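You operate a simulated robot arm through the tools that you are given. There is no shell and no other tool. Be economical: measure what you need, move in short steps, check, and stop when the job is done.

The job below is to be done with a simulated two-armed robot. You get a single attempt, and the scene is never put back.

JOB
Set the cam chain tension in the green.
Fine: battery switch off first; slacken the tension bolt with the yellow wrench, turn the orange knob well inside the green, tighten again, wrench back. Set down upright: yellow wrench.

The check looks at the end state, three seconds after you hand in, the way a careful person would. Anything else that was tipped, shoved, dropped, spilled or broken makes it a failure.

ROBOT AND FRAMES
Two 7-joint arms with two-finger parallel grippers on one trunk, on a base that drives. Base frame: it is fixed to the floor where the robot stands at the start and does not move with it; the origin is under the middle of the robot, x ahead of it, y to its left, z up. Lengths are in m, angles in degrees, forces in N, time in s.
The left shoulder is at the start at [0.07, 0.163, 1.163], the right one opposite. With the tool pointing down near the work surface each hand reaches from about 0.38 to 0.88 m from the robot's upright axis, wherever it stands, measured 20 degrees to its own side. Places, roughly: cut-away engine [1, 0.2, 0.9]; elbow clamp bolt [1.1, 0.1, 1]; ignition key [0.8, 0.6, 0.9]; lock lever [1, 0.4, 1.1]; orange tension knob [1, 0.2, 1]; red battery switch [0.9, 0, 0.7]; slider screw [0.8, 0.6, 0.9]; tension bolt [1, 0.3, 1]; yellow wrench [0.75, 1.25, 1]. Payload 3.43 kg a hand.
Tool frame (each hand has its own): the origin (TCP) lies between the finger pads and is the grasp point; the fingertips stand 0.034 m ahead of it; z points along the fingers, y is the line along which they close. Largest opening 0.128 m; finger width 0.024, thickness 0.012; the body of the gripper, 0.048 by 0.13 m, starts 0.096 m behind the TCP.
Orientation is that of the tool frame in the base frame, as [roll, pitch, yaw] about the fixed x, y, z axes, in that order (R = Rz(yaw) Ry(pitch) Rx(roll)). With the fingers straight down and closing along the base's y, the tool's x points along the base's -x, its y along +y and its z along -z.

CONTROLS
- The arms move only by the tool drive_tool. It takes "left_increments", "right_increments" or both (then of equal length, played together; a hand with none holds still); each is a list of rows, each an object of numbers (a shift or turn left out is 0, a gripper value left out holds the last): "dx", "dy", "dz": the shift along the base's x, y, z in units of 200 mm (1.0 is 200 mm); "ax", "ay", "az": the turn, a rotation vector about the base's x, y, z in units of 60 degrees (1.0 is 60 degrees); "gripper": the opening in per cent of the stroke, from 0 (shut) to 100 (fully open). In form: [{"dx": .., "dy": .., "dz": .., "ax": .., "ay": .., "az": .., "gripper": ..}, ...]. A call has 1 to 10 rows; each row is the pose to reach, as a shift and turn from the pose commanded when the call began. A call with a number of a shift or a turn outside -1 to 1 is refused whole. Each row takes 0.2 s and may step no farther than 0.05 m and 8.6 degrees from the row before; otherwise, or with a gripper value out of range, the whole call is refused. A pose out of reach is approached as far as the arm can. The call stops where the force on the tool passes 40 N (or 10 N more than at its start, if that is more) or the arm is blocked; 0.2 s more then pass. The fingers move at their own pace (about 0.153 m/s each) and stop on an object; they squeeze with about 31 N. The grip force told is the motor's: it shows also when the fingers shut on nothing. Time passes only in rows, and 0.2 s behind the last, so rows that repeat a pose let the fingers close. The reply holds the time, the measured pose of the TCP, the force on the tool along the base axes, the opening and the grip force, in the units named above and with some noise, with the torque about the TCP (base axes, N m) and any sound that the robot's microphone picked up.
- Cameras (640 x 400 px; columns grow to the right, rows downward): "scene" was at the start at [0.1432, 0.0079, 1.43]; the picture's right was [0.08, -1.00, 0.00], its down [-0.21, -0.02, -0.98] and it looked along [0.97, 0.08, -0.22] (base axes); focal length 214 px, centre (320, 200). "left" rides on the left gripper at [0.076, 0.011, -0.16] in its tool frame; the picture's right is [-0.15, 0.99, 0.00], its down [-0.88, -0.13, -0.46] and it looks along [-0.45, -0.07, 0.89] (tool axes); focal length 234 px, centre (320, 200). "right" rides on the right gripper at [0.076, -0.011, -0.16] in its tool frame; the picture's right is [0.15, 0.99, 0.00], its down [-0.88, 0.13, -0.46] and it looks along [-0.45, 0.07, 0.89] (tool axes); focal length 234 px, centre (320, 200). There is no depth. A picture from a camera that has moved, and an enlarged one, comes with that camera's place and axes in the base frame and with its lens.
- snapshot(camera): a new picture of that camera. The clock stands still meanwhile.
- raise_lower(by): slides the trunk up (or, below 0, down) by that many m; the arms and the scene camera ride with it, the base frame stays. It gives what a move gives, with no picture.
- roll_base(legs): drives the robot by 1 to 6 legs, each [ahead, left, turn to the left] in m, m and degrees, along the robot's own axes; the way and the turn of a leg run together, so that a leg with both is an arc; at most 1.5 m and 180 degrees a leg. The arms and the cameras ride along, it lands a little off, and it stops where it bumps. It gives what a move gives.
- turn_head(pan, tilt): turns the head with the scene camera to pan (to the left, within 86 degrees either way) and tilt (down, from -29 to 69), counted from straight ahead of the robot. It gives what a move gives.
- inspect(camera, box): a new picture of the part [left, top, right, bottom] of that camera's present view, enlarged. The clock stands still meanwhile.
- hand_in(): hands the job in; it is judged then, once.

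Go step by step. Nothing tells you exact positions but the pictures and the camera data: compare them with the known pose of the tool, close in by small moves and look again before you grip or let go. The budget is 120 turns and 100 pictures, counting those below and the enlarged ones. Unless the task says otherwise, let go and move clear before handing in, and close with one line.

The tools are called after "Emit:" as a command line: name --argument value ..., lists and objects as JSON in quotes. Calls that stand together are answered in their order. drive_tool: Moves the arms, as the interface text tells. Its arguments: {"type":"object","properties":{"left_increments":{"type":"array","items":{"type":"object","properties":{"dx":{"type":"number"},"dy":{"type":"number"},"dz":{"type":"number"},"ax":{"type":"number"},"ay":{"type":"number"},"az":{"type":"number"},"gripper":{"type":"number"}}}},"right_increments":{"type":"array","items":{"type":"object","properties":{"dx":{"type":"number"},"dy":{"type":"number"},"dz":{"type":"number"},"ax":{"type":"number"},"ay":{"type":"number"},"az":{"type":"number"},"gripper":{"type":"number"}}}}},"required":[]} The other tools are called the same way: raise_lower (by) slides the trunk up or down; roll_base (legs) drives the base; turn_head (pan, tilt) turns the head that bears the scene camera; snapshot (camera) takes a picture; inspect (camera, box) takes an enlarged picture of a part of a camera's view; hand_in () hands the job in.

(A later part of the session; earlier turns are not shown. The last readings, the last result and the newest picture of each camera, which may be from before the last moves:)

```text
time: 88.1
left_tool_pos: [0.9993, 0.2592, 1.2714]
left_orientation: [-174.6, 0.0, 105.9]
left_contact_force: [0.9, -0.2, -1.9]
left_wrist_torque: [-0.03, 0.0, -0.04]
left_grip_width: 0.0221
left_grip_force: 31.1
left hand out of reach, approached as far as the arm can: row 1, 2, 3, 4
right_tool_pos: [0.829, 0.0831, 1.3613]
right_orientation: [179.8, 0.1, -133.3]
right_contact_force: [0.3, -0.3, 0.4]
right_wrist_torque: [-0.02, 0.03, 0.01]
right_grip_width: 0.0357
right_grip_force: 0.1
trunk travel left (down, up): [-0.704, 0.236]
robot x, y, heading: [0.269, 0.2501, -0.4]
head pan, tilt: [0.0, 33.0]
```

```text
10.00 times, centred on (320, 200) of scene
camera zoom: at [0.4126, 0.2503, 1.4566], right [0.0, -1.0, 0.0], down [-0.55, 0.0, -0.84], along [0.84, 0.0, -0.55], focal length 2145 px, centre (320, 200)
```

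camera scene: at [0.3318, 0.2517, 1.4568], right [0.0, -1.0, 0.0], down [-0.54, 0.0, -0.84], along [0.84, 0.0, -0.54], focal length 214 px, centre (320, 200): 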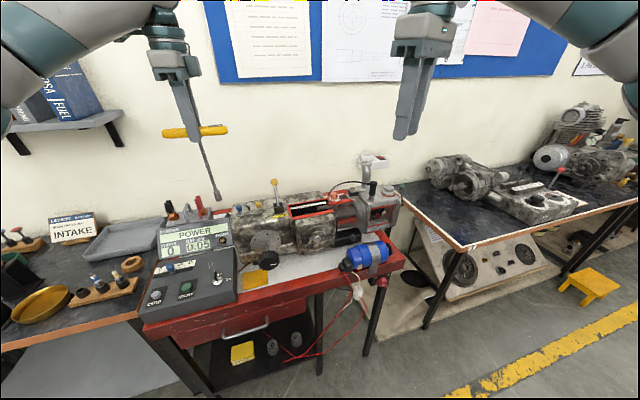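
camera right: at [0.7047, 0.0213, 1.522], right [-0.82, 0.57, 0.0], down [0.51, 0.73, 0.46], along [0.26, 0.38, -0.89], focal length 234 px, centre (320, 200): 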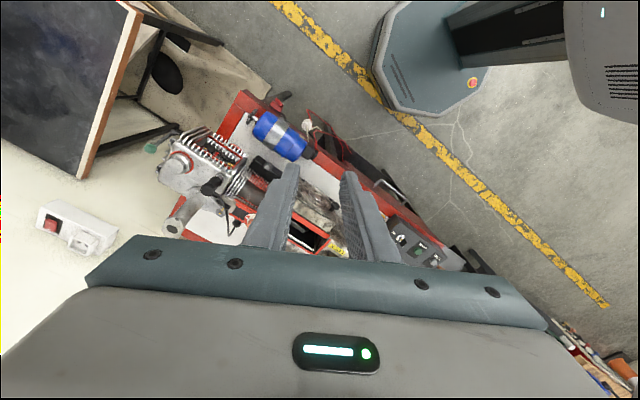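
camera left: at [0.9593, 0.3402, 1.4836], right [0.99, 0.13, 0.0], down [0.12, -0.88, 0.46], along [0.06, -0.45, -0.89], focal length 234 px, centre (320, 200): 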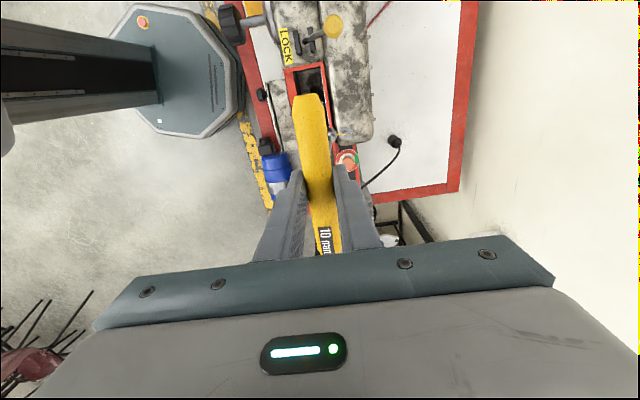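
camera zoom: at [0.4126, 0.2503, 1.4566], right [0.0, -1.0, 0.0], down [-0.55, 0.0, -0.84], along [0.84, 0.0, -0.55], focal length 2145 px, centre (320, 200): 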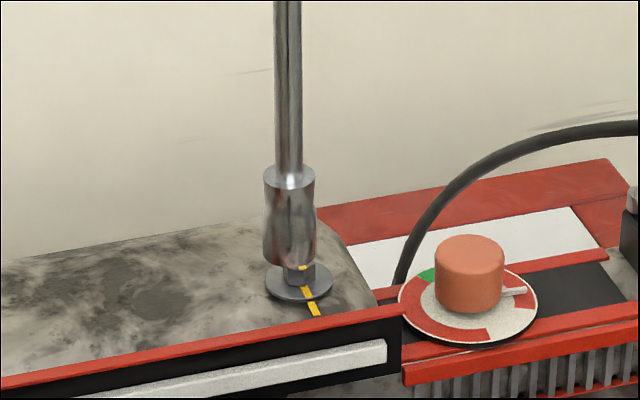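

The bolt is just beyond comfortable reach. I lift, pull the hand back 0.1 and drive 0.1 ahead.

Emit:
drive_tool --left_increments '[{"dz": 0.15}, {"dz": 0.3, "dx": -0.1}, {"dz": 0.3, "dx": -0.3}, {"dz": 0.3, "dx": -0.5}, {"dz": 0.3, "dx": -0.6}]'

Emit:
roll_base --legs '[[0.1, 0, 0.3]]'

Emit:
snapshot --camera "scene"

```text
time: 89.3
left_tool_pos: [0.8759, 0.2627, 1.3349]
left_orientation: [-174.7, 0.1, 106.0]
left_contact_force: [-0.3, -0.5, -3.1]
left_wrist_torque: [0.0, 0.04, 0.02]
left_grip_width: 0.0222
left_grip_force: 30.8
left hand out of reach, approached as far as the arm can: row 1, 2
right_tool_pos: [0.8276, 0.085, 1.3629]
right_orientation: [179.9, 0.1, -133.3]
right_contact_force: [-0.1, 0.1, 0.1]
right_wrist_torque: [0.0, 0.0, -0.02]
right_grip_width: 0.0357
right_grip_force: 0.1
trunk travel left (down, up): [-0.704, 0.236]
robot x, y, heading: [0.2713, 0.2498, -0.3]
head pan, tilt: [0.0, 33.0]
```

```text
time: 90.4
left_tool_pos: [0.973, 0.2627, 1.3354]
left_orientation: [-174.7, 0.1, 106.3]
left_contact_force: [0.1, -0.8, -2.7]
left_wrist_torque: [0.04, -0.05, 0.02]
left_grip_width: 0.0224
left_grip_force: 30.5
right_tool_pos: [0.9264, 0.0856, 1.3634]
right_orientation: [179.9, 0.3, -133.0]
right_contact_force: [-0.4, 1.1, -0.3]
right_wrist_torque: [-0.01, 0.03, -0.03]
right_grip_width: 0.0358
right_grip_force: 0.2
trunk travel left (down, up): [-0.704, 0.236]
robot x, y, heading: [0.3665, 0.2504, -0.1]
head pan, tilt: [0.0, 33.0]
```

```text
44 pictures are left
camera scene: at [0.5083, 0.2514, 1.4571], right [0.0, -1.0, 0.0], down [-0.54, 0.0, -0.84], along [0.84, 0.0, -0.54], focal length 214 px, centre (320, 200)
```

scene: 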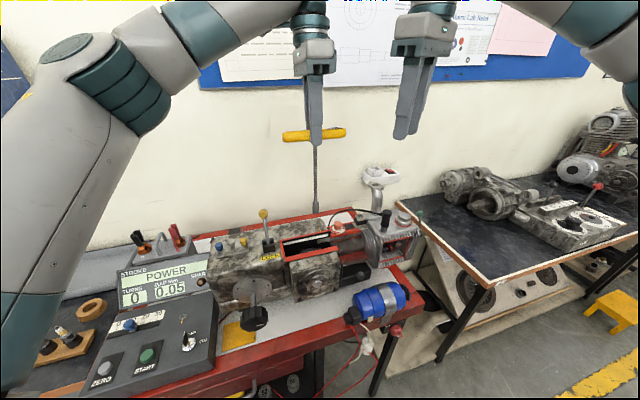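

Moving over the bolt again, then close above it to check alignment.

Emit:
drive_tool --left_increments '[{"dx": 0.11, "dy": -0.015}, {"dx": 0.225, "dy": -0.03}, {"dx": 0.225, "dy": -0.03, "dz": -0.15}, {"dx": 0.225, "dy": -0.03, "dz": -0.28}]'

Emit:
inspect --camera "left" --box '[270, 80, 370, 142]'

Emit:
inspect --camera "scene" --box '[288, 190, 352, 230]'

```text
time: 91.4
left_tool_pos: [1.0205, 0.2595, 1.2788]
left_orientation: [-174.8, 0.1, 106.2]
left_contact_force: [-0.1, -0.3, -2.4]
left_wrist_torque: [0.03, -0.01, 0.0]
left_grip_width: 0.0221
left_grip_force: 31.1
right_tool_pos: [0.9269, 0.087, 1.3628]
right_orientation: [179.8, 0.2, -132.9]
right_contact_force: [-0.7, 0.4, 1.2]
right_wrist_torque: [-0.01, 0.0, 0.03]
right_grip_width: 0.0359
right_grip_force: 0.0
trunk travel left (down, up): [-0.704, 0.236]
robot x, y, heading: [0.3709, 0.2507, -0.1]
head pan, tilt: [0.0, 33.0]
```

```text
6.40 times, centred on (320, 111) of left
camera zoom: at [1.0244, 0.3403, 1.4357], right [0.99, 0.13, -0.09], down [0.16, -0.87, 0.47], along [-0.02, -0.48, -0.88], focal length 1499 px, centre (320, 770)
```

zoom: 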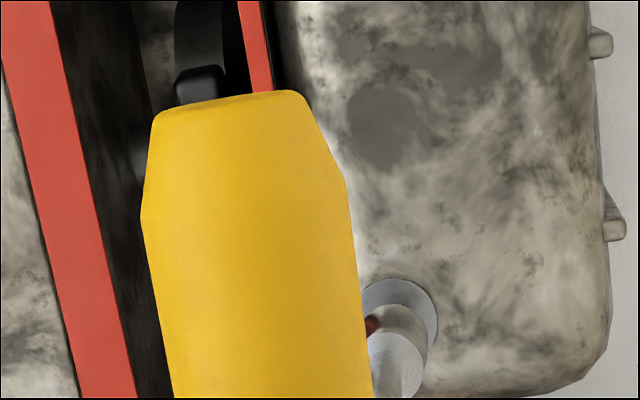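

```text
10.00 times, centred on (320, 210) of scene
camera zoom: at [0.51, 0.252, 1.4569], right [0.0, -1.0, 0.0], down [-0.55, 0.0, -0.84], along [0.84, 0.0, -0.55], focal length 2145 px, centre (320, 100)
```

zoom: 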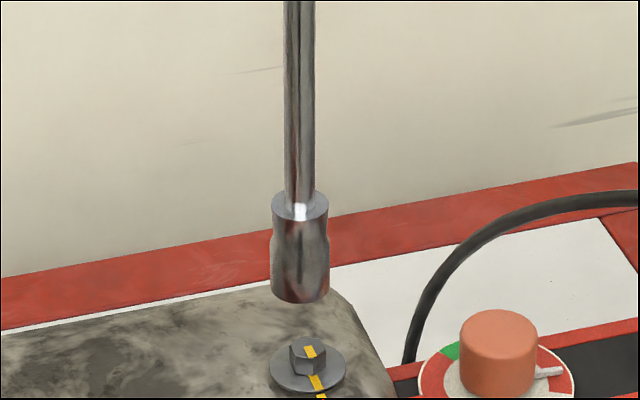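

Socket is about 3 mm off in y and 2 mm in x from the bolt head, 21 mm above it. I correct and descend gently.

Emit:
drive_tool --left_increments '[{"dx": -0.008, "dy": -0.013}, {"dx": -0.008, "dy": -0.013, "dz": -0.07}, {"dx": -0.008, "dy": -0.013, "dz": -0.1}, {"dx": -0.008, "dy": -0.013, "dz": -0.12}, {"dx": -0.008, "dy": -0.013, "dz": -0.14}, {"dx": -0.008, "dy": -0.013, "dz": -0.15}]'

Emit:
inspect --camera "scene" --box '[288, 190, 352, 230]'

```text
time: 92.8
left_tool_pos: [1.0196, 0.2546, 1.2502]
left_orientation: [-174.7, 0.1, 106.2]
left_contact_force: [0.6, 0.2, -2.0]
left_wrist_torque: [0.12, -0.08, 0.01]
left_grip_width: 0.0223
left_grip_force: 31.1
right_tool_pos: [0.9271, 0.0868, 1.3635]
right_orientation: [179.9, 0.2, -132.9]
right_contact_force: [-0.4, 0.0, 0.1]
right_wrist_torque: [-0.01, 0.02, 0.01]
right_grip_width: 0.036
right_grip_force: 0.2
trunk travel left (down, up): [-0.704, 0.236]
robot x, y, heading: [0.3688, 0.2496, -0.2]
head pan, tilt: [0.0, 33.0]
```

```text
10.00 times, centred on (320, 210) of scene
camera zoom: at [0.5099, 0.2516, 1.4568], right [0.0, -1.0, 0.0], down [-0.55, 0.0, -0.84], along [0.84, 0.0, -0.55], focal length 2145 px, centre (320, 100)
```

zoom: 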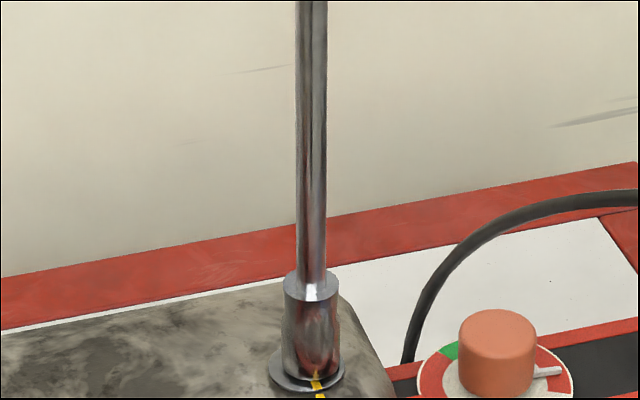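

The socket is seated over the bolt head on the washer. I turn counter-clockwise (from above) to slacken, 40° at first.

Emit:
drive_tool --left_increments '[{"dz": -0.01, "az": 0.08}, {"dz": -0.01, "az": 0.17}, {"dz": -0.01, "az": 0.25}, {"dz": -0.01, "az": 0.33}, {"dz": -0.01, "az": 0.42}, {"dz": -0.01, "az": 0.5}, {"dz": -0.01, "az": 0.58}, {"dz": -0.01, "az": 0.66}]'

Emit:
inspect --camera "scene" --box '[272, 130, 400, 210]'

```text
time: 94.6
left_tool_pos: [1.0186, 0.2554, 1.2473]
left_orientation: [-174.6, -0.1, 145.6]
left_contact_force: [-0.9, 0.0, -2.1]
left_wrist_torque: [0.01, 0.0, -3.15]
left_grip_width: 0.039
left_grip_force: 31.1
right_tool_pos: [0.9266, 0.0863, 1.3636]
right_orientation: [179.9, 0.2, -133.0]
right_contact_force: [0.0, 0.2, -0.2]
right_wrist_torque: [0.01, 0.02, -0.01]
right_grip_width: 0.0358
right_grip_force: 0.0
trunk travel left (down, up): [-0.704, 0.236]
robot x, y, heading: [0.3731, 0.2514, 0.1]
head pan, tilt: [0.0, 33.0]
```

```text
5.00 times, centred on (336, 170) of scene
camera zoom: at [0.5099, 0.2515, 1.4568], right [0.0, -1.0, 0.0], down [-0.55, 0.0, -0.84], along [0.84, 0.0, -0.55], focal length 1072 px, centre (240, 350)
```

zoom: 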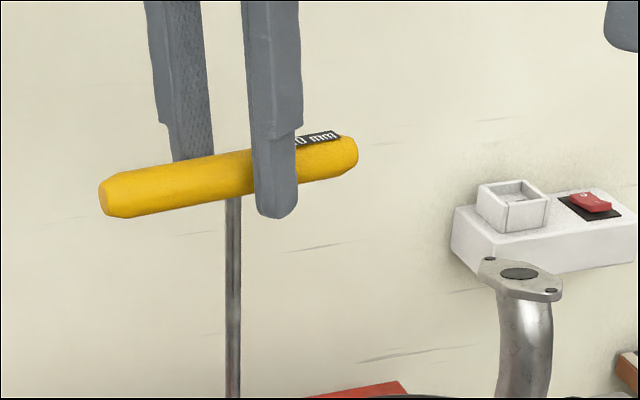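

The fingers are wedging open around the handle while it turned only ~9°; torque is −3.2 N·m. I turn further to see whether it follows.

Emit:
drive_tool --left_increments '[{"az": 0.1}, {"az": 0.2}, {"az": 0.3}]'

Emit:
inspect --camera "scene" --box '[272, 130, 400, 210]'

```text
time: 95.4
left_tool_pos: [1.0187, 0.255, 1.248]
left_orientation: [-174.8, 0.0, 163.7]
left_contact_force: [0.4, 0.1, -1.9]
left_wrist_torque: [-0.03, -0.01, -3.11]
left_grip_width: 0.0434
left_grip_force: 30.8
right_tool_pos: [0.9268, 0.0863, 1.3636]
right_orientation: [179.9, 0.2, -133.0]
right_contact_force: [0.2, -0.4, -0.6]
right_wrist_torque: [-0.01, 0.0, -0.03]
right_grip_width: 0.0357
right_grip_force: 0.0
trunk travel left (down, up): [-0.704, 0.236]
robot x, y, heading: [0.3692, 0.2488, -0.2]
head pan, tilt: [0.0, 33.0]
```

```text
5.00 times, centred on (336, 170) of scene
camera zoom: at [0.5099, 0.2515, 1.4568], right [0.0, -1.0, 0.0], down [-0.55, 0.0, -0.84], along [0.84, 0.0, -0.55], focal length 1072 px, centre (240, 350)
```

zoom: 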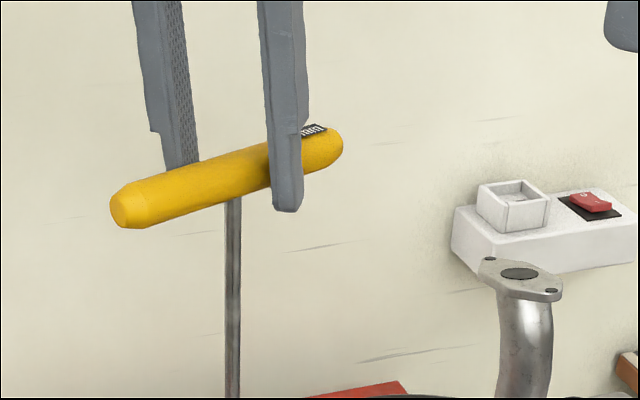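

The wrench is turning now (about +22°) at a constant ~3.1 N·m. I keep turning counter-clockwise.

Emit:
drive_tool --left_increments '[{"az": 0.12}, {"az": 0.24}, {"az": 0.36}, {"az": 0.48}, {"az": 0.6}, {"az": 0.7}]'

Emit:
inspect --camera "scene" --box '[272, 130, 400, 210]'

```text
time: 96.8
left_tool_pos: [1.0176, 0.2551, 1.2463]
left_orientation: [-174.7, 0.1, -154.0]
left_contact_force: [3.3, -0.5, 4.2]
left_wrist_torque: [-0.12, -0.62, 0.02]
left_grip_width: 0.0223
left_grip_force: 31.8
right_tool_pos: [0.9266, 0.0859, 1.3648]
right_orientation: [179.8, 0.3, -133.0]
right_contact_force: [-0.5, 0.4, 0.2]
right_wrist_torque: [0.01, 0.01, -0.02]
right_grip_width: 0.0357
right_grip_force: 0.0
trunk travel left (down, up): [-0.704, 0.236]
robot x, y, heading: [0.3707, 0.2504, 0.1]
head pan, tilt: [0.0, 33.0]
```

```text
5.00 times, centred on (336, 170) of scene
camera zoom: at [0.5096, 0.2515, 1.457], right [0.0, -1.0, 0.0], down [-0.54, 0.0, -0.84], along [0.84, 0.0, -0.54], focal length 1072 px, centre (240, 350)
```

zoom: 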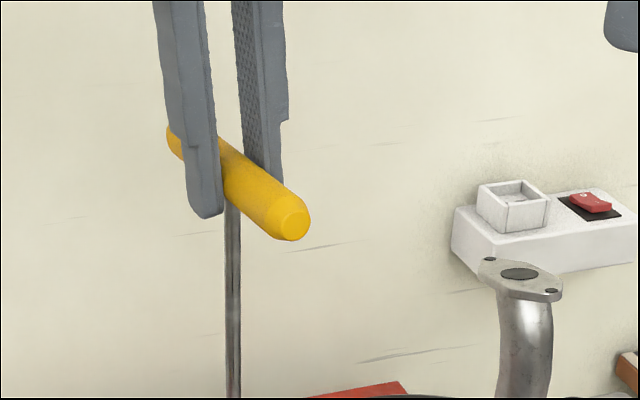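

The bolt broke free (torque ~0, wrench turned ~100° in total). I lift the wrench off and look at the bolt's mark.

Emit:
drive_tool --left_increments '[{"dz": 0.05}, {"dz": 0.12}, {"dz": 0.25}, {"dz": 0.45}]'

Emit:
inspect --camera "scene" --box '[288, 190, 352, 230]'

```text
time: 97.8
left_tool_pos: [1.0151, 0.2547, 1.3396]
left_orientation: [-174.7, 0.2, -154.3]
left_contact_force: [0.0, -0.1, -2.2]
left_wrist_torque: [-0.01, -0.01, 0.0]
left_grip_width: 0.022
left_grip_force: 31.3
right_tool_pos: [0.9237, 0.0851, 1.3653]
right_orientation: [-180.0, 0.4, -132.9]
right_contact_force: [0.0, -1.1, 0.1]
right_wrist_torque: [0.02, -0.04, 0.0]
right_grip_width: 0.0358
right_grip_force: 0.0
trunk travel left (down, up): [-0.704, 0.236]
robot x, y, heading: [0.3684, 0.2478, -0.1]
head pan, tilt: [0.0, 33.0]
```

```text
10.00 times, centred on (320, 210) of scene
camera zoom: at [0.5077, 0.2506, 1.457], right [0.0, -1.0, 0.0], down [-0.54, 0.0, -0.84], along [0.84, 0.0, -0.54], focal length 2145 px, centre (320, 100)
```

zoom: 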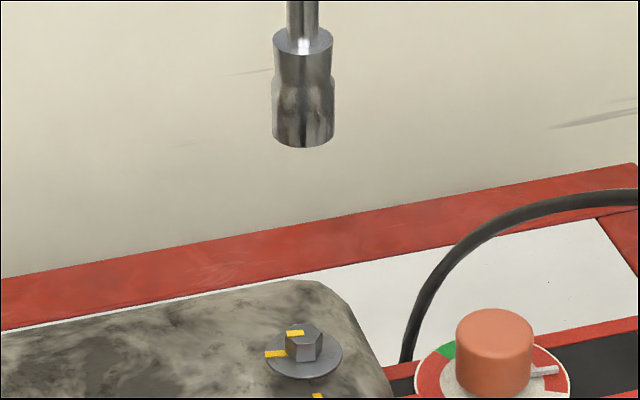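

The bolt's mark has moved well off its index, so it's slack. I move the wrench aside and turn the right hand to prepare for gripping the knob.

Emit:
drive_tool --left_increments '[{"dx": -0.2}, {"dx": -0.4}, {"dx": -0.6}, {"dx": -0.8}, {"dx": -0.8, "dy": 0.2}, {"dx": -0.8, "dy": 0.4}, {"dx": -0.8, "dy": 0.6}, {"dx": -0.8, "dy": 0.8}, {"dx": -0.8, "dy": 1.0}]' --right_increments '[{"az": -0.1}, {"az": -0.21}, {"az": -0.32}, {"az": -0.43}, {"az": -0.54}, {"az": -0.65}, {"az": -0.76}, {"az": -0.87}, {"az": -0.98}]'

Emit:
drive_tool --left_increments '[{"dy": 0.1}, {"dy": 0.2}, {"dy": 0.3}, {"dy": 0.4}, {"dy": 0.4}, {"dy": 0.4}]' --right_increments '[{"az": -0.12, "dx": 0.08, "dy": 0.09, "dz": -0.1, "gripper": 45}, {"az": -0.24, "dx": 0.16, "dy": 0.19, "dz": -0.2, "gripper": 45}, {"az": -0.36, "dx": 0.24, "dy": 0.28, "dz": -0.3}, {"az": -0.48, "dx": 0.32, "dy": 0.37, "dz": -0.4}, {"az": -0.6, "dx": 0.4, "dy": 0.47, "dz": -0.5}, {"az": -0.65, "dx": 0.49, "dy": 0.57, "dz": -0.65}]'

Emit:
snapshot --camera "right"

Emit:
inspect --camera "scene" --box '[280, 150, 408, 230]'

```text
time: 99.8
left_tool_pos: [0.8554, 0.4581, 1.3395]
left_orientation: [-174.6, 0.0, -154.3]
left_contact_force: [1.1, 0.2, -2.0]
left_wrist_torque: [-0.06, 0.01, 0.0]
left_grip_width: 0.0221
left_grip_force: 30.9
right_tool_pos: [0.9257, 0.089, 1.365]
right_orientation: [-179.9, 0.3, 168.1]
right_contact_force: [0.2, 0.4, -0.4]
right_wrist_torque: [0.0, -0.01, 0.01]
right_grip_width: 0.0357
right_grip_force: 0.1
trunk travel left (down, up): [-0.704, 0.236]
robot x, y, heading: [0.371, 0.2498, -0.2]
head pan, tilt: [0.0, 33.0]
```

```text
time: 101.2
left_tool_pos: [0.86, 0.5355, 1.3372]
left_orientation: [-174.6, 0.1, -154.2]
left_contact_force: [-0.3, 0.3, -3.4]
left_wrist_torque: [-0.01, 0.02, 0.0]
left_grip_width: 0.022
left_grip_force: 31.1
right_tool_pos: [1.0261, 0.2001, 1.2291]
right_orientation: [-179.8, 0.2, 129.1]
right_contact_force: [-0.8, 0.2, -0.3]
right_wrist_torque: [0.03, 0.0, 0.02]
right_grip_width: 0.0576
right_grip_force: 0.0
trunk travel left (down, up): [-0.704, 0.236]
robot x, y, heading: [0.3673, 0.2528, -0.4]
head pan, tilt: [0.0, 33.0]
```

```text
36 pictures are left
camera right: at [0.9693, 0.2524, 1.3895], right [0.68, 0.74, 0.0], down [0.66, -0.6, 0.46], along [0.34, -0.31, -0.89], focal length 234 px, centre (320, 200)
```

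right: 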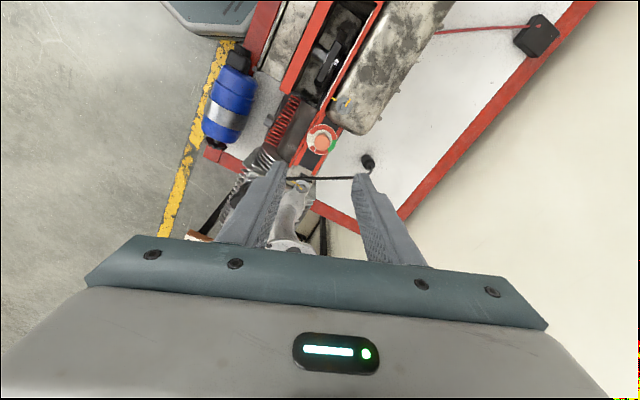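

```text
5.00 times, centred on (344, 190) of scene
camera zoom: at [0.5114, 0.2522, 1.4567], right [0.0, -1.0, 0.0], down [-0.55, 0.0, -0.84], along [0.84, 0.0, -0.55], focal length 1072 px, centre (200, 250)
```

zoom: 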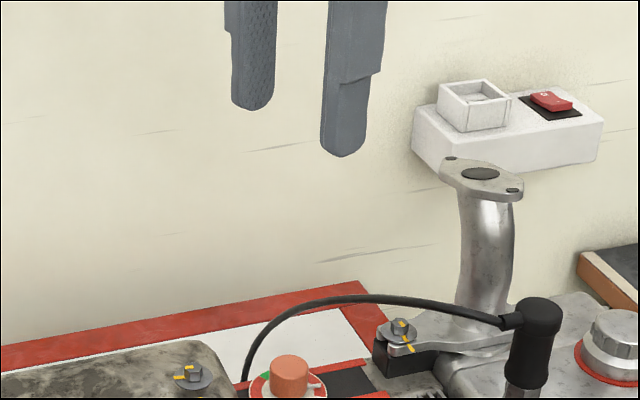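

The knob is at about (1.033, 0.197). I lower with fingers narrowed to ~45 mm and check from the hand camera; the cable lies ~4 cm behind the knob.

Emit:
drive_tool --right_increments '[{"dx": 0.02, "dy": -0.01, "dz": -0.15, "gripper": 36}, {"dx": 0.035, "dy": -0.015, "dz": -0.3}, {"dx": 0.035, "dy": -0.015, "dz": -0.45}, {"dx": 0.035, "dy": -0.015, "dz": -0.6}, {"dx": 0.035, "dy": -0.015, "dz": -0.64}]'

Emit:
inspect --camera "right" --box '[250, 90, 410, 190]'

Emit:
inspect --camera "scene" --box '[300, 180, 380, 230]'

```text
time: 102.4
left_tool_pos: [0.8577, 0.5354, 1.3372]
left_orientation: [-174.7, 0.0, -154.2]
left_contact_force: [0.2, 0.3, -2.2]
left_wrist_torque: [0.01, -0.02, 0.0]
left_grip_width: 0.0219
left_grip_force: 30.7
right_tool_pos: [1.0318, 0.1995, 1.1056]
right_orientation: [180.0, 0.3, 129.3]
right_contact_force: [0.3, 0.7, 0.1]
right_wrist_torque: [-0.03, 0.04, 0.03]
right_grip_width: 0.0462
right_grip_force: 0.1
trunk travel left (down, up): [-0.704, 0.236]
robot x, y, heading: [0.3693, 0.2515, 0.0]
head pan, tilt: [0.0, 33.0]
```

```text
4.00 times, centred on (330, 140) of right
camera zoom: at [0.9746, 0.2505, 1.2642], right [0.67, 0.74, 0.0], down [0.66, -0.6, 0.46], along [0.34, -0.31, -0.89], focal length 937 px, centre (280, 440)
```

zoom: 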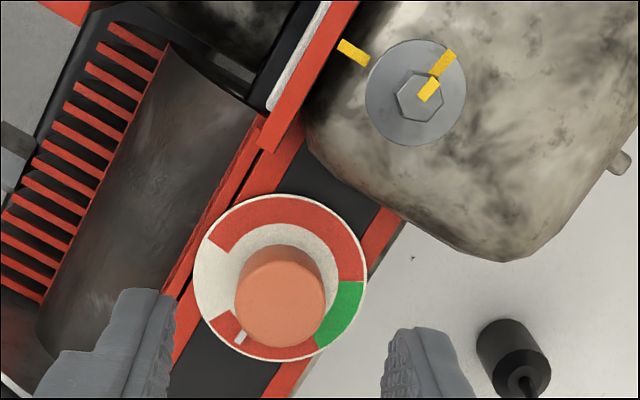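

```text
8.00 times, centred on (340, 205) of scene
camera zoom: at [0.5097, 0.2519, 1.4569], right [0.0, -1.0, 0.0], down [-0.54, 0.0, -0.84], along [0.84, 0.0, -0.54], focal length 1716 px, centre (160, 160)
```

zoom: 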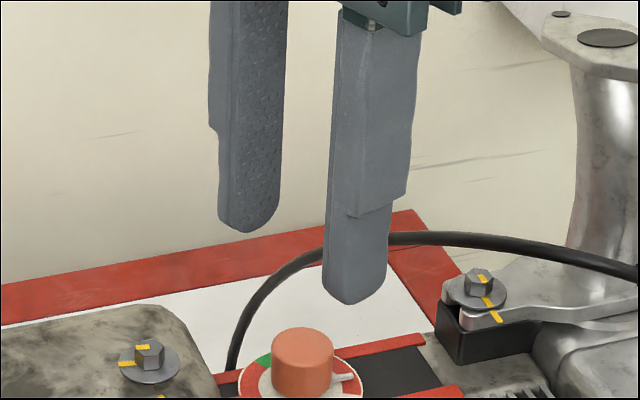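

The dial is clear: green spans about −10° to 44°, pointer at about −78°, so I need roughly +95° counter-clockwise. I lower onto the knob and close.

Emit:
drive_tool --right_increments '[{"dx": 0.005, "dy": -0.01, "dz": -0.1}, {"dx": 0.005, "dy": -0.01, "dz": -0.18}, {"dx": 0.005, "dy": -0.01, "dz": -0.22}, {"dx": 0.005, "dy": -0.01, "dz": -0.24}]'

Emit:
drive_tool --right_increments '[{"gripper": 25}, {"gripper": 10}, {"gripper": 5}, {"gripper": 5}]'

Emit:
inspect --camera "right" --box '[250, 120, 410, 220]'

```text
time: 103.4
left_tool_pos: [0.8589, 0.5345, 1.3368]
left_orientation: [-174.7, 0.0, -154.1]
left_contact_force: [0.0, 0.8, -2.3]
left_wrist_torque: [0.02, 0.04, 0.04]
left_grip_width: 0.0221
left_grip_force: 31.2
right_tool_pos: [1.0323, 0.1964, 1.0569]
right_orientation: [-180.0, 0.2, 129.2]
right_contact_force: [-0.2, 0.1, -0.4]
right_wrist_torque: [-0.04, 0.01, -0.01]
right_grip_width: 0.0461
right_grip_force: 0.0
trunk travel left (down, up): [-0.704, 0.236]
robot x, y, heading: [0.3692, 0.2492, -0.2]
head pan, tilt: [0.0, 33.0]
```

```text
time: 104.4
left_tool_pos: [0.8595, 0.5356, 1.3367]
left_orientation: [-174.6, 0.0, -154.2]
left_contact_force: [-0.4, 0.6, -2.8]
left_wrist_torque: [0.03, 0.02, -0.01]
left_grip_width: 0.0222
left_grip_force: 31.2
right_tool_pos: [1.0335, 0.1984, 1.0577]
right_orientation: [179.9, 0.2, 129.2]
right_contact_force: [8.9, 6.4, 1.9]
right_wrist_torque: [0.43, -0.62, 0.04]
right_grip_width: 0.0244
right_grip_force: 44.7
trunk travel left (down, up): [-0.704, 0.236]
robot x, y, heading: [0.3692, 0.2509, 0.2]
head pan, tilt: [0.0, 33.0]
```

```text
4.00 times, centred on (330, 170) of right
camera zoom: at [0.9767, 0.2492, 1.2163], right [0.67, 0.74, 0.0], down [0.66, -0.6, 0.46], along [0.34, -0.31, -0.89], focal length 937 px, centre (280, 320)
```

zoom: 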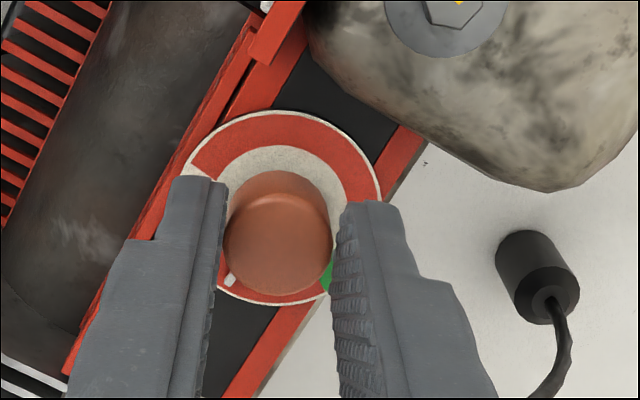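

The knob is gripped (24 mm). I turn it counter-clockwise.

Emit:
drive_tool --right_increments '[{"az": 0.12, "dx": 0.005, "dy": 0.005, "gripper": 0}, {"az": 0.24, "dx": 0.005, "dy": 0.005}, {"az": 0.36, "dx": 0.005, "dy": 0.005}, {"az": 0.48, "dx": 0.005, "dy": 0.005}, {"az": 0.6, "dx": 0.005, "dy": 0.005}, {"az": 0.72, "dx": 0.005, "dy": 0.005}, {"az": 0.84, "dx": 0.005, "dy": 0.005}, {"az": 0.96, "dx": 0.005, "dy": 0.005}]'

Emit:
inspect --camera "right" --box '[250, 120, 410, 220]'

```text
time: 106.2
left_tool_pos: [0.8574, 0.5318, 1.3376]
left_orientation: [-174.7, 0.2, -154.2]
left_contact_force: [0.0, 0.3, -2.2]
left_wrist_torque: [0.0, -0.02, -0.01]
left_grip_width: 0.0224
left_grip_force: 31.2
right_tool_pos: [1.0331, 0.1949, 1.0571]
right_orientation: [179.9, 0.1, -173.1]
right_contact_force: [-7.3, -10.0, -0.7]
right_wrist_torque: [-0.63, 0.34, -0.01]
right_grip_width: 0.0242
right_grip_force: 44.8
trunk travel left (down, up): [-0.704, 0.236]
robot x, y, heading: [0.3702, 0.2513, 0.0]
head pan, tilt: [0.0, 33.0]
```

```text
4.00 times, centred on (330, 170) of right
camera zoom: at [0.9584, 0.1738, 1.2164], right [-0.26, 0.96, 0.0], down [0.86, 0.23, 0.46], along [0.44, 0.12, -0.89], focal length 937 px, centre (280, 320)
```

zoom: 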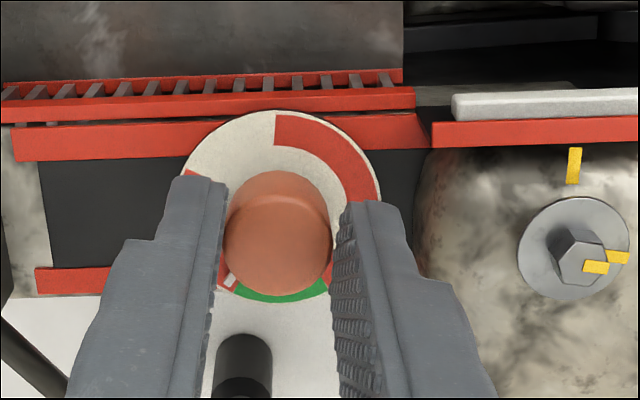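

The knob and pointer rotate with the hand; about 37° remain to the middle of the green.

Emit:
drive_tool --right_increments '[{"az": 0.12}, {"az": 0.24}, {"az": 0.36}, {"az": 0.48}, {"az": 0.62}]'

Emit:
inspect --camera "right" --box '[250, 120, 410, 220]'

```text
time: 107.4
left_tool_pos: [0.8587, 0.5304, 1.3378]
left_orientation: [-174.8, 0.1, -154.3]
left_contact_force: [-0.5, -0.9, -2.3]
left_wrist_torque: [-0.01, 0.02, -0.02]
left_grip_width: 0.0224
left_grip_force: 30.7
right_tool_pos: [1.0333, 0.1918, 1.0572]
right_orientation: [179.9, 0.2, -136.1]
right_contact_force: [-1.3, -20.8, -1.9]
right_wrist_torque: [-1.21, 0.4, -0.04]
right_grip_width: 0.0244
right_grip_force: 45.2
trunk travel left (down, up): [-0.704, 0.236]
robot x, y, heading: [0.3707, 0.2536, 0.0]
head pan, tilt: [0.0, 33.0]
```

```text
4.00 times, centred on (330, 170) of right
camera zoom: at [0.9866, 0.131, 1.2163], right [-0.79, 0.61, 0.0], down [0.54, 0.7, 0.46], along [0.28, 0.36, -0.89], focal length 937 px, centre (280, 320)
```

zoom: 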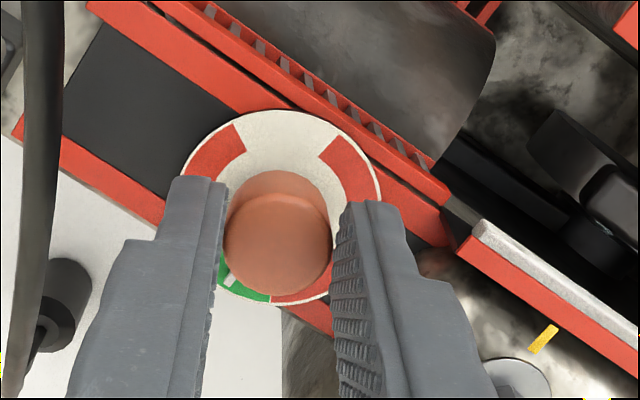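

The pointer sits in the green. I relieve the side load, release and lift to verify.

Emit:
drive_tool --right_increments '[{"dy": -0.02}, {"dy": -0.02, "gripper": 36}, {"dy": -0.02, "gripper": 36}, {"dy": -0.02, "dz": 0.1}, {"dy": -0.02, "dz": 0.25}]'

Emit:
inspect --camera "right" --box '[250, 90, 410, 190]'

```text
time: 108.6
left_tool_pos: [0.8577, 0.5365, 1.3377]
left_orientation: [-174.7, 0.2, -154.2]
left_contact_force: [-0.4, 0.9, -3.1]
left_wrist_torque: [0.0, -0.02, -0.02]
left_grip_width: 0.0225
left_grip_force: 31.1
right_tool_pos: [1.0316, 0.1914, 1.1075]
right_orientation: [-179.9, 0.1, -135.9]
right_contact_force: [-0.4, 0.4, 0.0]
right_wrist_torque: [0.01, -0.02, -0.01]
right_grip_width: 0.0463
right_grip_force: 0.0
trunk travel left (down, up): [-0.704, 0.236]
robot x, y, heading: [0.3668, 0.2491, 0.1]
head pan, tilt: [0.0, 33.0]
```

```text
4.00 times, centred on (330, 140) of right
camera zoom: at [0.9854, 0.13, 1.2671], right [-0.79, 0.61, 0.0], down [0.54, 0.71, 0.46], along [0.28, 0.36, -0.89], focal length 937 px, centre (280, 440)
```

zoom: 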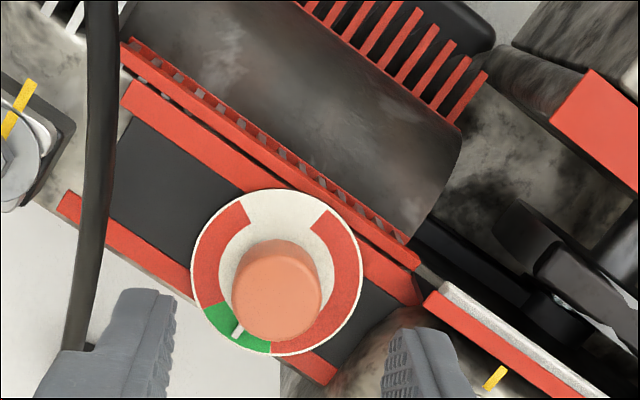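

The pointer is in the middle of the green. I lift the right hand and move it clear, then bring the wrench back over the bolt.

Emit:
drive_tool --right_increments '[{"dz": 0.25}, {"dz": 0.5}, {"dz": 0.75}, {"dz": 1.0}, {"dz": 1.0, "dx": -0.2, "dy": -0.1}, {"dz": 1.0, "dx": -0.4, "dy": -0.2}, {"dz": 1.0, "dx": -0.6, "dy": -0.4}, {"dz": 1.0, "dx": -0.8, "dy": -0.6}]'

Emit:
drive_tool --left_increments '[{"dy": -0.2}, {"dy": -0.4}, {"dy": -0.6}, {"dy": -0.8}, {"dy": -1.0}]'

Emit:
drive_tool --left_increments '[{"dy": -0.2}, {"dy": -0.4, "dx": 0.1}, {"dy": -0.41, "dx": 0.3}, {"dy": -0.41, "dx": 0.5}, {"dy": -0.41, "dx": 0.7}, {"dy": -0.41, "dx": 0.79}, {"dy": -0.41, "dx": 0.79, "dz": -0.15}, {"dy": -0.41, "dx": 0.79, "dz": -0.3}]'

Emit:
inspect --camera "left" --box '[270, 80, 370, 142]'

Emit:
inspect --camera "scene" --box '[288, 190, 352, 230]'

```text
refused: row 7 steps farther than a row can; nothing moved
```

```text
time: 109.8
left_tool_pos: [0.8588, 0.3311, 1.3352]
left_orientation: [-174.8, 0.1, -154.3]
left_contact_force: [0.5, 0.2, -1.9]
left_wrist_torque: [0.02, -0.01, 0.02]
left_grip_width: 0.0223
left_grip_force: 30.9
right_tool_pos: [1.0339, 0.1888, 1.1077]
right_orientation: [179.8, 0.2, -135.9]
right_contact_force: [-0.1, -0.2, -0.8]
right_wrist_torque: [0.04, 0.04, -0.01]
right_grip_width: 0.0463
right_grip_force: 0.1
trunk travel left (down, up): [-0.704, 0.236]
robot x, y, heading: [0.3729, 0.2514, -0.1]
head pan, tilt: [0.0, 33.0]
```

```text
time: 111.6
left_tool_pos: [1.0177, 0.2548, 1.2786]
left_orientation: [-174.5, 0.3, -154.1]
left_contact_force: [2.9, 4.6, 30.3]
left_wrist_torque: [-0.47, 0.01, -0.3]
left_grip_width: 0.0226
left_grip_force: 31.1
right_tool_pos: [1.0335, 0.1904, 1.1032]
right_orientation: [179.8, -0.3, -135.9]
right_contact_force: [-2.3, -3.7, -32.2]
right_wrist_torque: [-0.98, -0.94, 0.53]
right_grip_width: 0.0459
right_grip_force: 0.1
trunk travel left (down, up): [-0.704, 0.236]
robot x, y, heading: [0.371, 0.2502, -0.1]
head pan, tilt: [0.0, 33.0]
```

```text
6.40 times, centred on (320, 111) of left
camera zoom: at [0.9373, 0.2463, 1.4369], right [-0.3, 0.95, -0.1], down [0.83, 0.31, 0.47], along [0.47, 0.06, -0.88], focal length 1499 px, centre (320, 770)
```

zoom: 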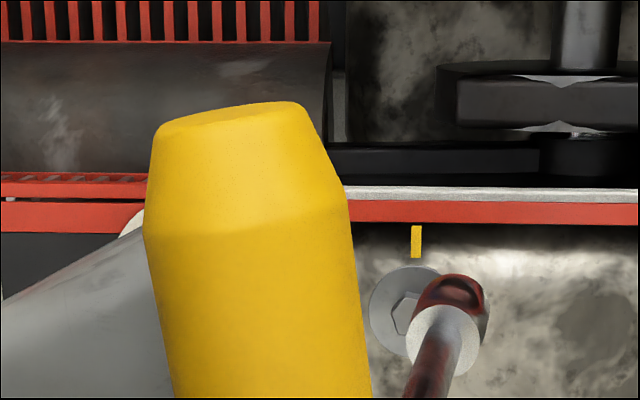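

```text
10.00 times, centred on (320, 210) of scene
camera zoom: at [0.5111, 0.2517, 1.4568], right [0.0, -1.0, 0.0], down [-0.55, 0.0, -0.84], along [0.84, 0.0, -0.55], focal length 2145 px, centre (320, 100)
```

zoom: 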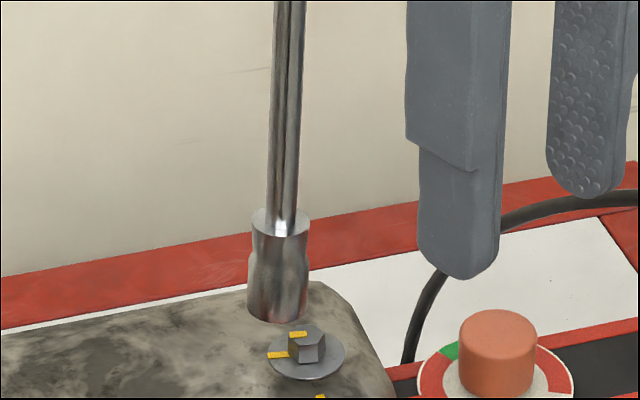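

The right-hand retreat was refused, so the wrench handle is resting on the right hand. I lift the left hand at once and move it back, before anything else.

Emit:
drive_tool --left_increments '[{"dz": 0.1}, {"dz": 0.3}, {"dz": 0.45}, {"dz": 0.45, "dx": -0.2}, {"dz": 0.45, "dx": -0.4}, {"dz": 0.45, "dx": -0.6}, {"dz": 0.45, "dx": -0.75, "dy": 0.1}, {"dz": 0.45, "dx": -0.75, "dy": 0.3}, {"dz": 0.45, "dx": -0.75, "dy": 0.5}, {"dz": 0.45, "dx": -0.75, "dy": 0.7}]'

Emit:
snapshot --camera "scene"

```text
time: 113.8
left_tool_pos: [0.865, 0.3952, 1.37]
left_orientation: [-174.5, -0.1, -154.2]
left_contact_force: [-0.6, 0.5, -2.1]
left_wrist_torque: [-0.04, 0.01, 0.01]
left_grip_width: 0.0222
left_grip_force: 30.7
right_tool_pos: [1.0327, 0.1919, 1.1083]
right_orientation: [180.0, 0.1, -136.0]
right_contact_force: [1.3, 0.3, 0.1]
right_wrist_torque: [-0.04, 0.0, 0.0]
right_grip_width: 0.0461
right_grip_force: 0.0
trunk travel left (down, up): [-0.704, 0.236]
robot x, y, heading: [0.371, 0.2511, 0.3]
head pan, tilt: [0.0, 33.0]
```

```text
26 pictures are left
camera scene: at [0.5089, 0.2543, 1.4569], right [0.0, -1.0, 0.0], down [-0.54, 0.0, -0.84], along [0.84, 0.0, -0.54], focal length 214 px, centre (320, 200)
```

scene: 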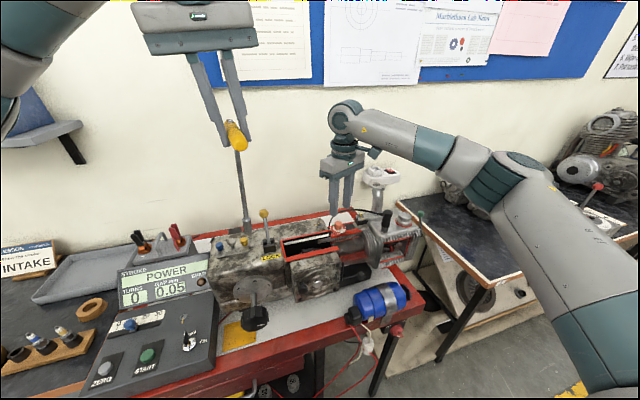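

Both are free again with no harm visible. Now I retract the right hand with valid steps.

Emit:
drive_tool --right_increments '[{"dz": 0.24}, {"dz": 0.48}, {"dz": 0.72}, {"dz": 0.96}, {"dz": 1.0, "dx": -0.2, "dy": -0.1}, {"dz": 1.0, "dx": -0.37, "dy": -0.24}, {"dz": 1.0, "dx": -0.53, "dy": -0.4}, {"dz": 1.0, "dx": -0.7, "dy": -0.56}, {"dz": 1.0, "dx": -0.85, "dy": -0.72}, {"dz": 1.0, "dx": -1.0, "dy": -0.88}]'

Emit:
inspect --camera "left" --box '[240, 60, 420, 172]'

Emit:
inspect --camera "scene" --box '[200, 110, 360, 240]'

```text
time: 116.0
left_tool_pos: [0.8642, 0.3917, 1.3709]
left_orientation: [-174.6, 0.2, -154.3]
left_contact_force: [0.3, -0.5, -1.4]
left_wrist_torque: [-0.01, -0.01, -0.02]
left_grip_width: 0.0224
left_grip_force: 31.2
right_tool_pos: [0.8318, 0.0161, 1.3075]
right_orientation: [179.9, 0.3, -135.9]
right_contact_force: [-0.1, 0.3, -0.3]
right_wrist_torque: [0.05, -0.06, 0.0]
right_grip_width: 0.046
right_grip_force: 0.0
trunk travel left (down, up): [-0.704, 0.236]
robot x, y, heading: [0.3705, 0.2545, 0.0]
head pan, tilt: [0.0, 33.0]
```

```text
3.56 times, centred on (330, 116) of left
camera zoom: at [0.7843, 0.3825, 1.5282], right [-0.3, 0.95, -0.09], down [0.83, 0.3, 0.47], along [0.47, 0.06, -0.88], focal length 833 px, centre (284, 499)
```

zoom: 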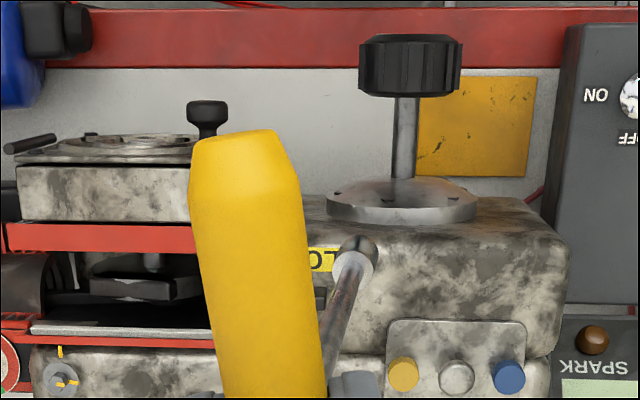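

```text
3.08 times, centred on (280, 175) of scene
camera zoom: at [0.5077, 0.2499, 1.4571], right [0.0, -1.0, 0.0], down [-0.54, 0.0, -0.84], along [0.84, 0.0, -0.54], focal length 660 px, centre (443, 277)
```

zoom: 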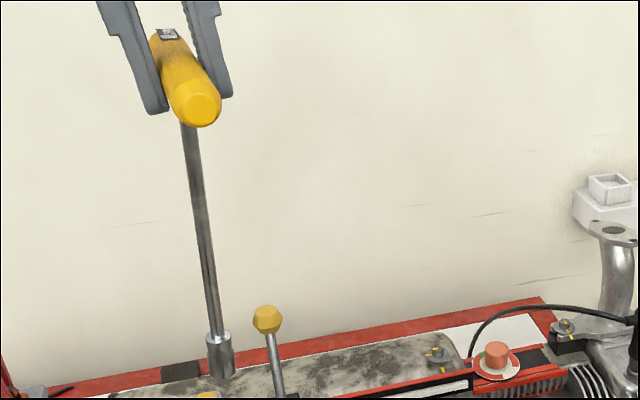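

The label end confirms ~100° of turn; the wrench now leans ~4° again. I correct the tilt and move back over the bolt.

Emit:
drive_tool --left_increments '[{"ax": -0.062, "ay": -0.03, "dy": -0.2}, {"ax": -0.062, "ay": -0.03, "dy": -0.44}, {"ax": -0.062, "ay": -0.03, "dy": -0.68}, {"ax": -0.062, "ay": -0.03, "dy": -0.68, "dx": 0.24}, {"ax": -0.062, "ay": -0.03, "dy": -0.68, "dx": 0.48}, {"ax": -0.062, "ay": -0.03, "dy": -0.68, "dx": 0.7}, {"ax": -0.062, "ay": -0.03, "dy": -0.68, "dx": 0.768}, {"ax": -0.062, "ay": -0.03, "dy": -0.68, "dx": 0.768, "dz": -0.2}, {"ax": -0.062, "ay": -0.03, "dy": -0.68, "dx": 0.768, "dz": -0.42}]'

Emit:
inspect --camera "left" --box '[270, 80, 370, 142]'

Emit:
inspect --camera "scene" --box '[288, 190, 352, 230]'

```text
time: 118.0
left_tool_pos: [1.0186, 0.257, 1.2809]
left_orientation: [-170.7, 0.1, -154.2]
left_contact_force: [0.0, -0.7, -3.2]
left_wrist_torque: [-0.03, 0.01, -0.04]
left_grip_width: 0.0221
left_grip_force: 31.2
right_tool_pos: [0.8352, 0.0181, 1.3071]
right_orientation: [180.0, 0.1, -136.0]
right_contact_force: [0.1, 0.0, -0.7]
right_wrist_torque: [-0.01, 0.0, 0.0]
right_grip_width: 0.0462
right_grip_force: 0.0
trunk travel left (down, up): [-0.704, 0.236]
robot x, y, heading: [0.3693, 0.2493, -0.0]
head pan, tilt: [0.0, 33.0]
```

```text
6.40 times, centred on (320, 111) of left
camera zoom: at [0.9351, 0.2579, 1.4363], right [-0.29, 0.94, -0.16], down [0.82, 0.33, 0.47], along [0.5, 0.01, -0.87], focal length 1499 px, centre (320, 770)
```

zoom: 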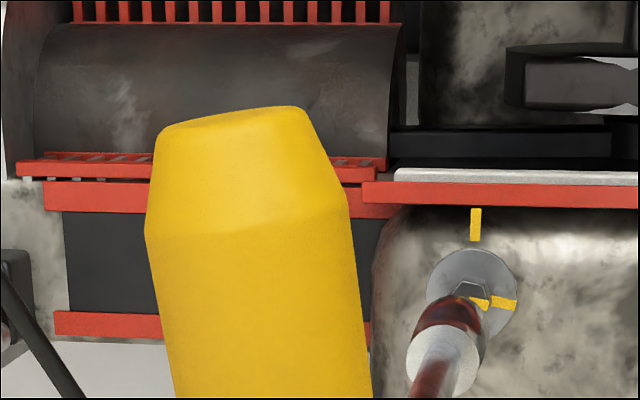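

```text
10.00 times, centred on (320, 210) of scene
camera zoom: at [0.5117, 0.2518, 1.4567], right [0.0, -1.0, 0.0], down [-0.55, 0.0, -0.84], along [0.84, 0.0, -0.55], focal length 2145 px, centre (320, 100)
```

zoom: 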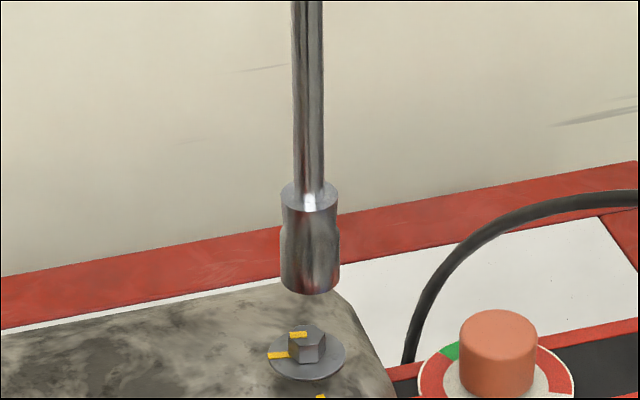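

Socket needs −3 mm in x and +1.5 mm in y. I correct and descend onto the bolt.

Emit:
drive_tool --left_increments '[{"dx": -0.014, "dy": 0.008}, {"dx": -0.014, "dy": 0.008, "dz": -0.07}, {"dx": -0.014, "dy": 0.008, "dz": -0.11}, {"dx": -0.014, "dy": 0.008, "dz": -0.13}, {"dx": -0.014, "dy": 0.008, "dz": -0.15}, {"dx": -0.014, "dy": 0.008, "dz": -0.165}]'

Emit:
inspect --camera "scene" --box '[288, 190, 352, 230]'

```text
time: 119.4
left_tool_pos: [1.0153, 0.2587, 1.2499]
left_orientation: [-170.5, -0.1, -154.3]
left_contact_force: [-4.3, -1.9, -1.2]
left_wrist_torque: [-0.31, 0.67, -0.01]
left_grip_width: 0.0221
left_grip_force: 31.2
right_tool_pos: [0.8323, 0.0176, 1.3072]
right_orientation: [179.9, 0.2, -136.0]
right_contact_force: [0.8, 0.3, 0.4]
right_wrist_torque: [-0.02, 0.01, 0.02]
right_grip_width: 0.0463
right_grip_force: 0.1
trunk travel left (down, up): [-0.704, 0.236]
robot x, y, heading: [0.3718, 0.2511, 0.3]
head pan, tilt: [0.0, 33.0]
```

```text
10.00 times, centred on (320, 210) of scene
camera zoom: at [0.5093, 0.2513, 1.4569], right [0.0, -1.0, 0.0], down [-0.54, 0.0, -0.84], along [0.84, 0.0, -0.54], focal length 2145 px, centre (320, 100)
```

zoom: 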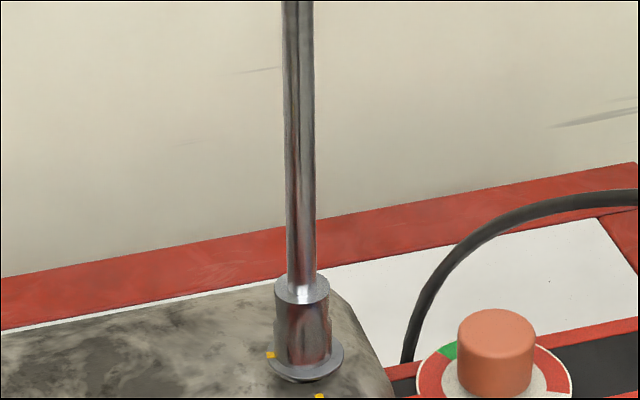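

Seated on the bolt. Now I turn clockwise to tighten.

Emit:
drive_tool --left_increments '[{"dx": 0.01, "az": -0.12}, {"dx": 0.01, "az": -0.24}, {"dx": 0.01, "az": -0.36}, {"dx": 0.01, "az": -0.48}, {"dx": 0.01, "az": -0.6}, {"dx": 0.01, "az": -0.72}, {"dx": 0.01, "az": -0.84}, {"dx": 0.01, "az": -0.96}]'

Emit:
inspect --camera "scene" --box '[288, 160, 352, 230]'

```text
time: 121.2
left_tool_pos: [1.0197, 0.2584, 1.2503]
left_orientation: [-170.6, 0.0, 148.2]
left_contact_force: [0.0, 0.2, -2.0]
left_wrist_torque: [0.04, 0.01, -0.02]
left_grip_width: 0.0225
left_grip_force: 31.3
right_tool_pos: [0.8322, 0.0175, 1.3076]
right_orientation: [179.9, 0.2, -136.2]
right_contact_force: [0.2, 0.9, 0.3]
right_wrist_torque: [0.01, 0.01, -0.01]
right_grip_width: 0.046
right_grip_force: 0.1
trunk travel left (down, up): [-0.704, 0.236]
robot x, y, heading: [0.3677, 0.2499, 0.1]
head pan, tilt: [0.0, 33.0]
```

```text
5.71 times, centred on (320, 195) of scene
camera zoom: at [0.5099, 0.2513, 1.4568], right [0.0, -1.0, 0.0], down [-0.55, 0.0, -0.84], along [0.84, 0.0, -0.55], focal length 1226 px, centre (320, 229)
```

zoom: 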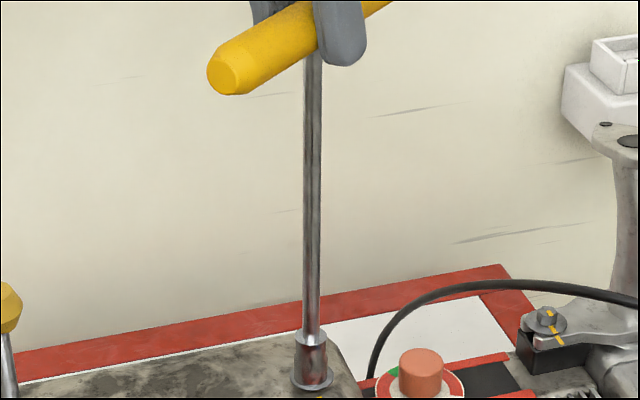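

Still free-turning. I continue clockwise until torque builds.

Emit:
drive_tool --left_increments '[{"az": -0.12}, {"az": -0.24}, {"az": -0.36}, {"az": -0.48}, {"az": -0.6}, {"az": -0.72}, {"az": -0.84}, {"az": -0.96}]'

Emit:
inspect --camera "scene" --box '[288, 160, 352, 230]'

```text
time: 123.0
left_tool_pos: [1.0195, 0.259, 1.2515]
left_orientation: [-170.5, -0.1, 90.4]
left_contact_force: [-0.4, -4.7, -3.9]
left_wrist_torque: [-0.81, -0.01, -0.01]
left_grip_width: 0.0224
left_grip_force: 30.5
right_tool_pos: [0.8327, 0.0167, 1.3069]
right_orientation: [179.9, 0.1, -135.9]
right_contact_force: [-0.2, -1.3, 0.0]
right_wrist_torque: [-0.01, 0.02, 0.01]
right_grip_width: 0.0462
right_grip_force: 0.0
trunk travel left (down, up): [-0.704, 0.236]
robot x, y, heading: [0.3686, 0.253, 0.1]
head pan, tilt: [0.0, 33.0]
```

```text
5.71 times, centred on (320, 195) of scene
camera zoom: at [0.51, 0.2507, 1.4568], right [0.0, -1.0, 0.0], down [-0.55, 0.0, -0.84], along [0.84, 0.0, -0.55], focal length 1226 px, centre (320, 229)
```

zoom: 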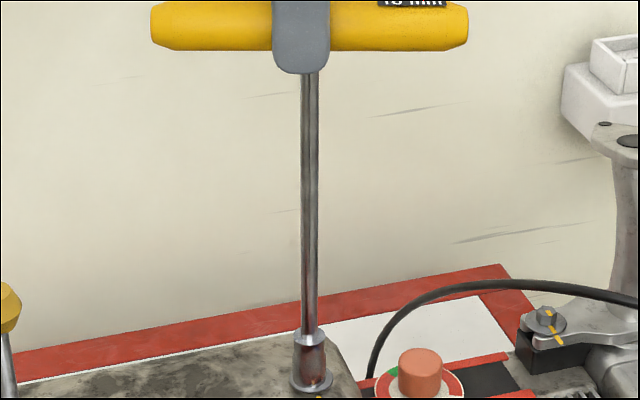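

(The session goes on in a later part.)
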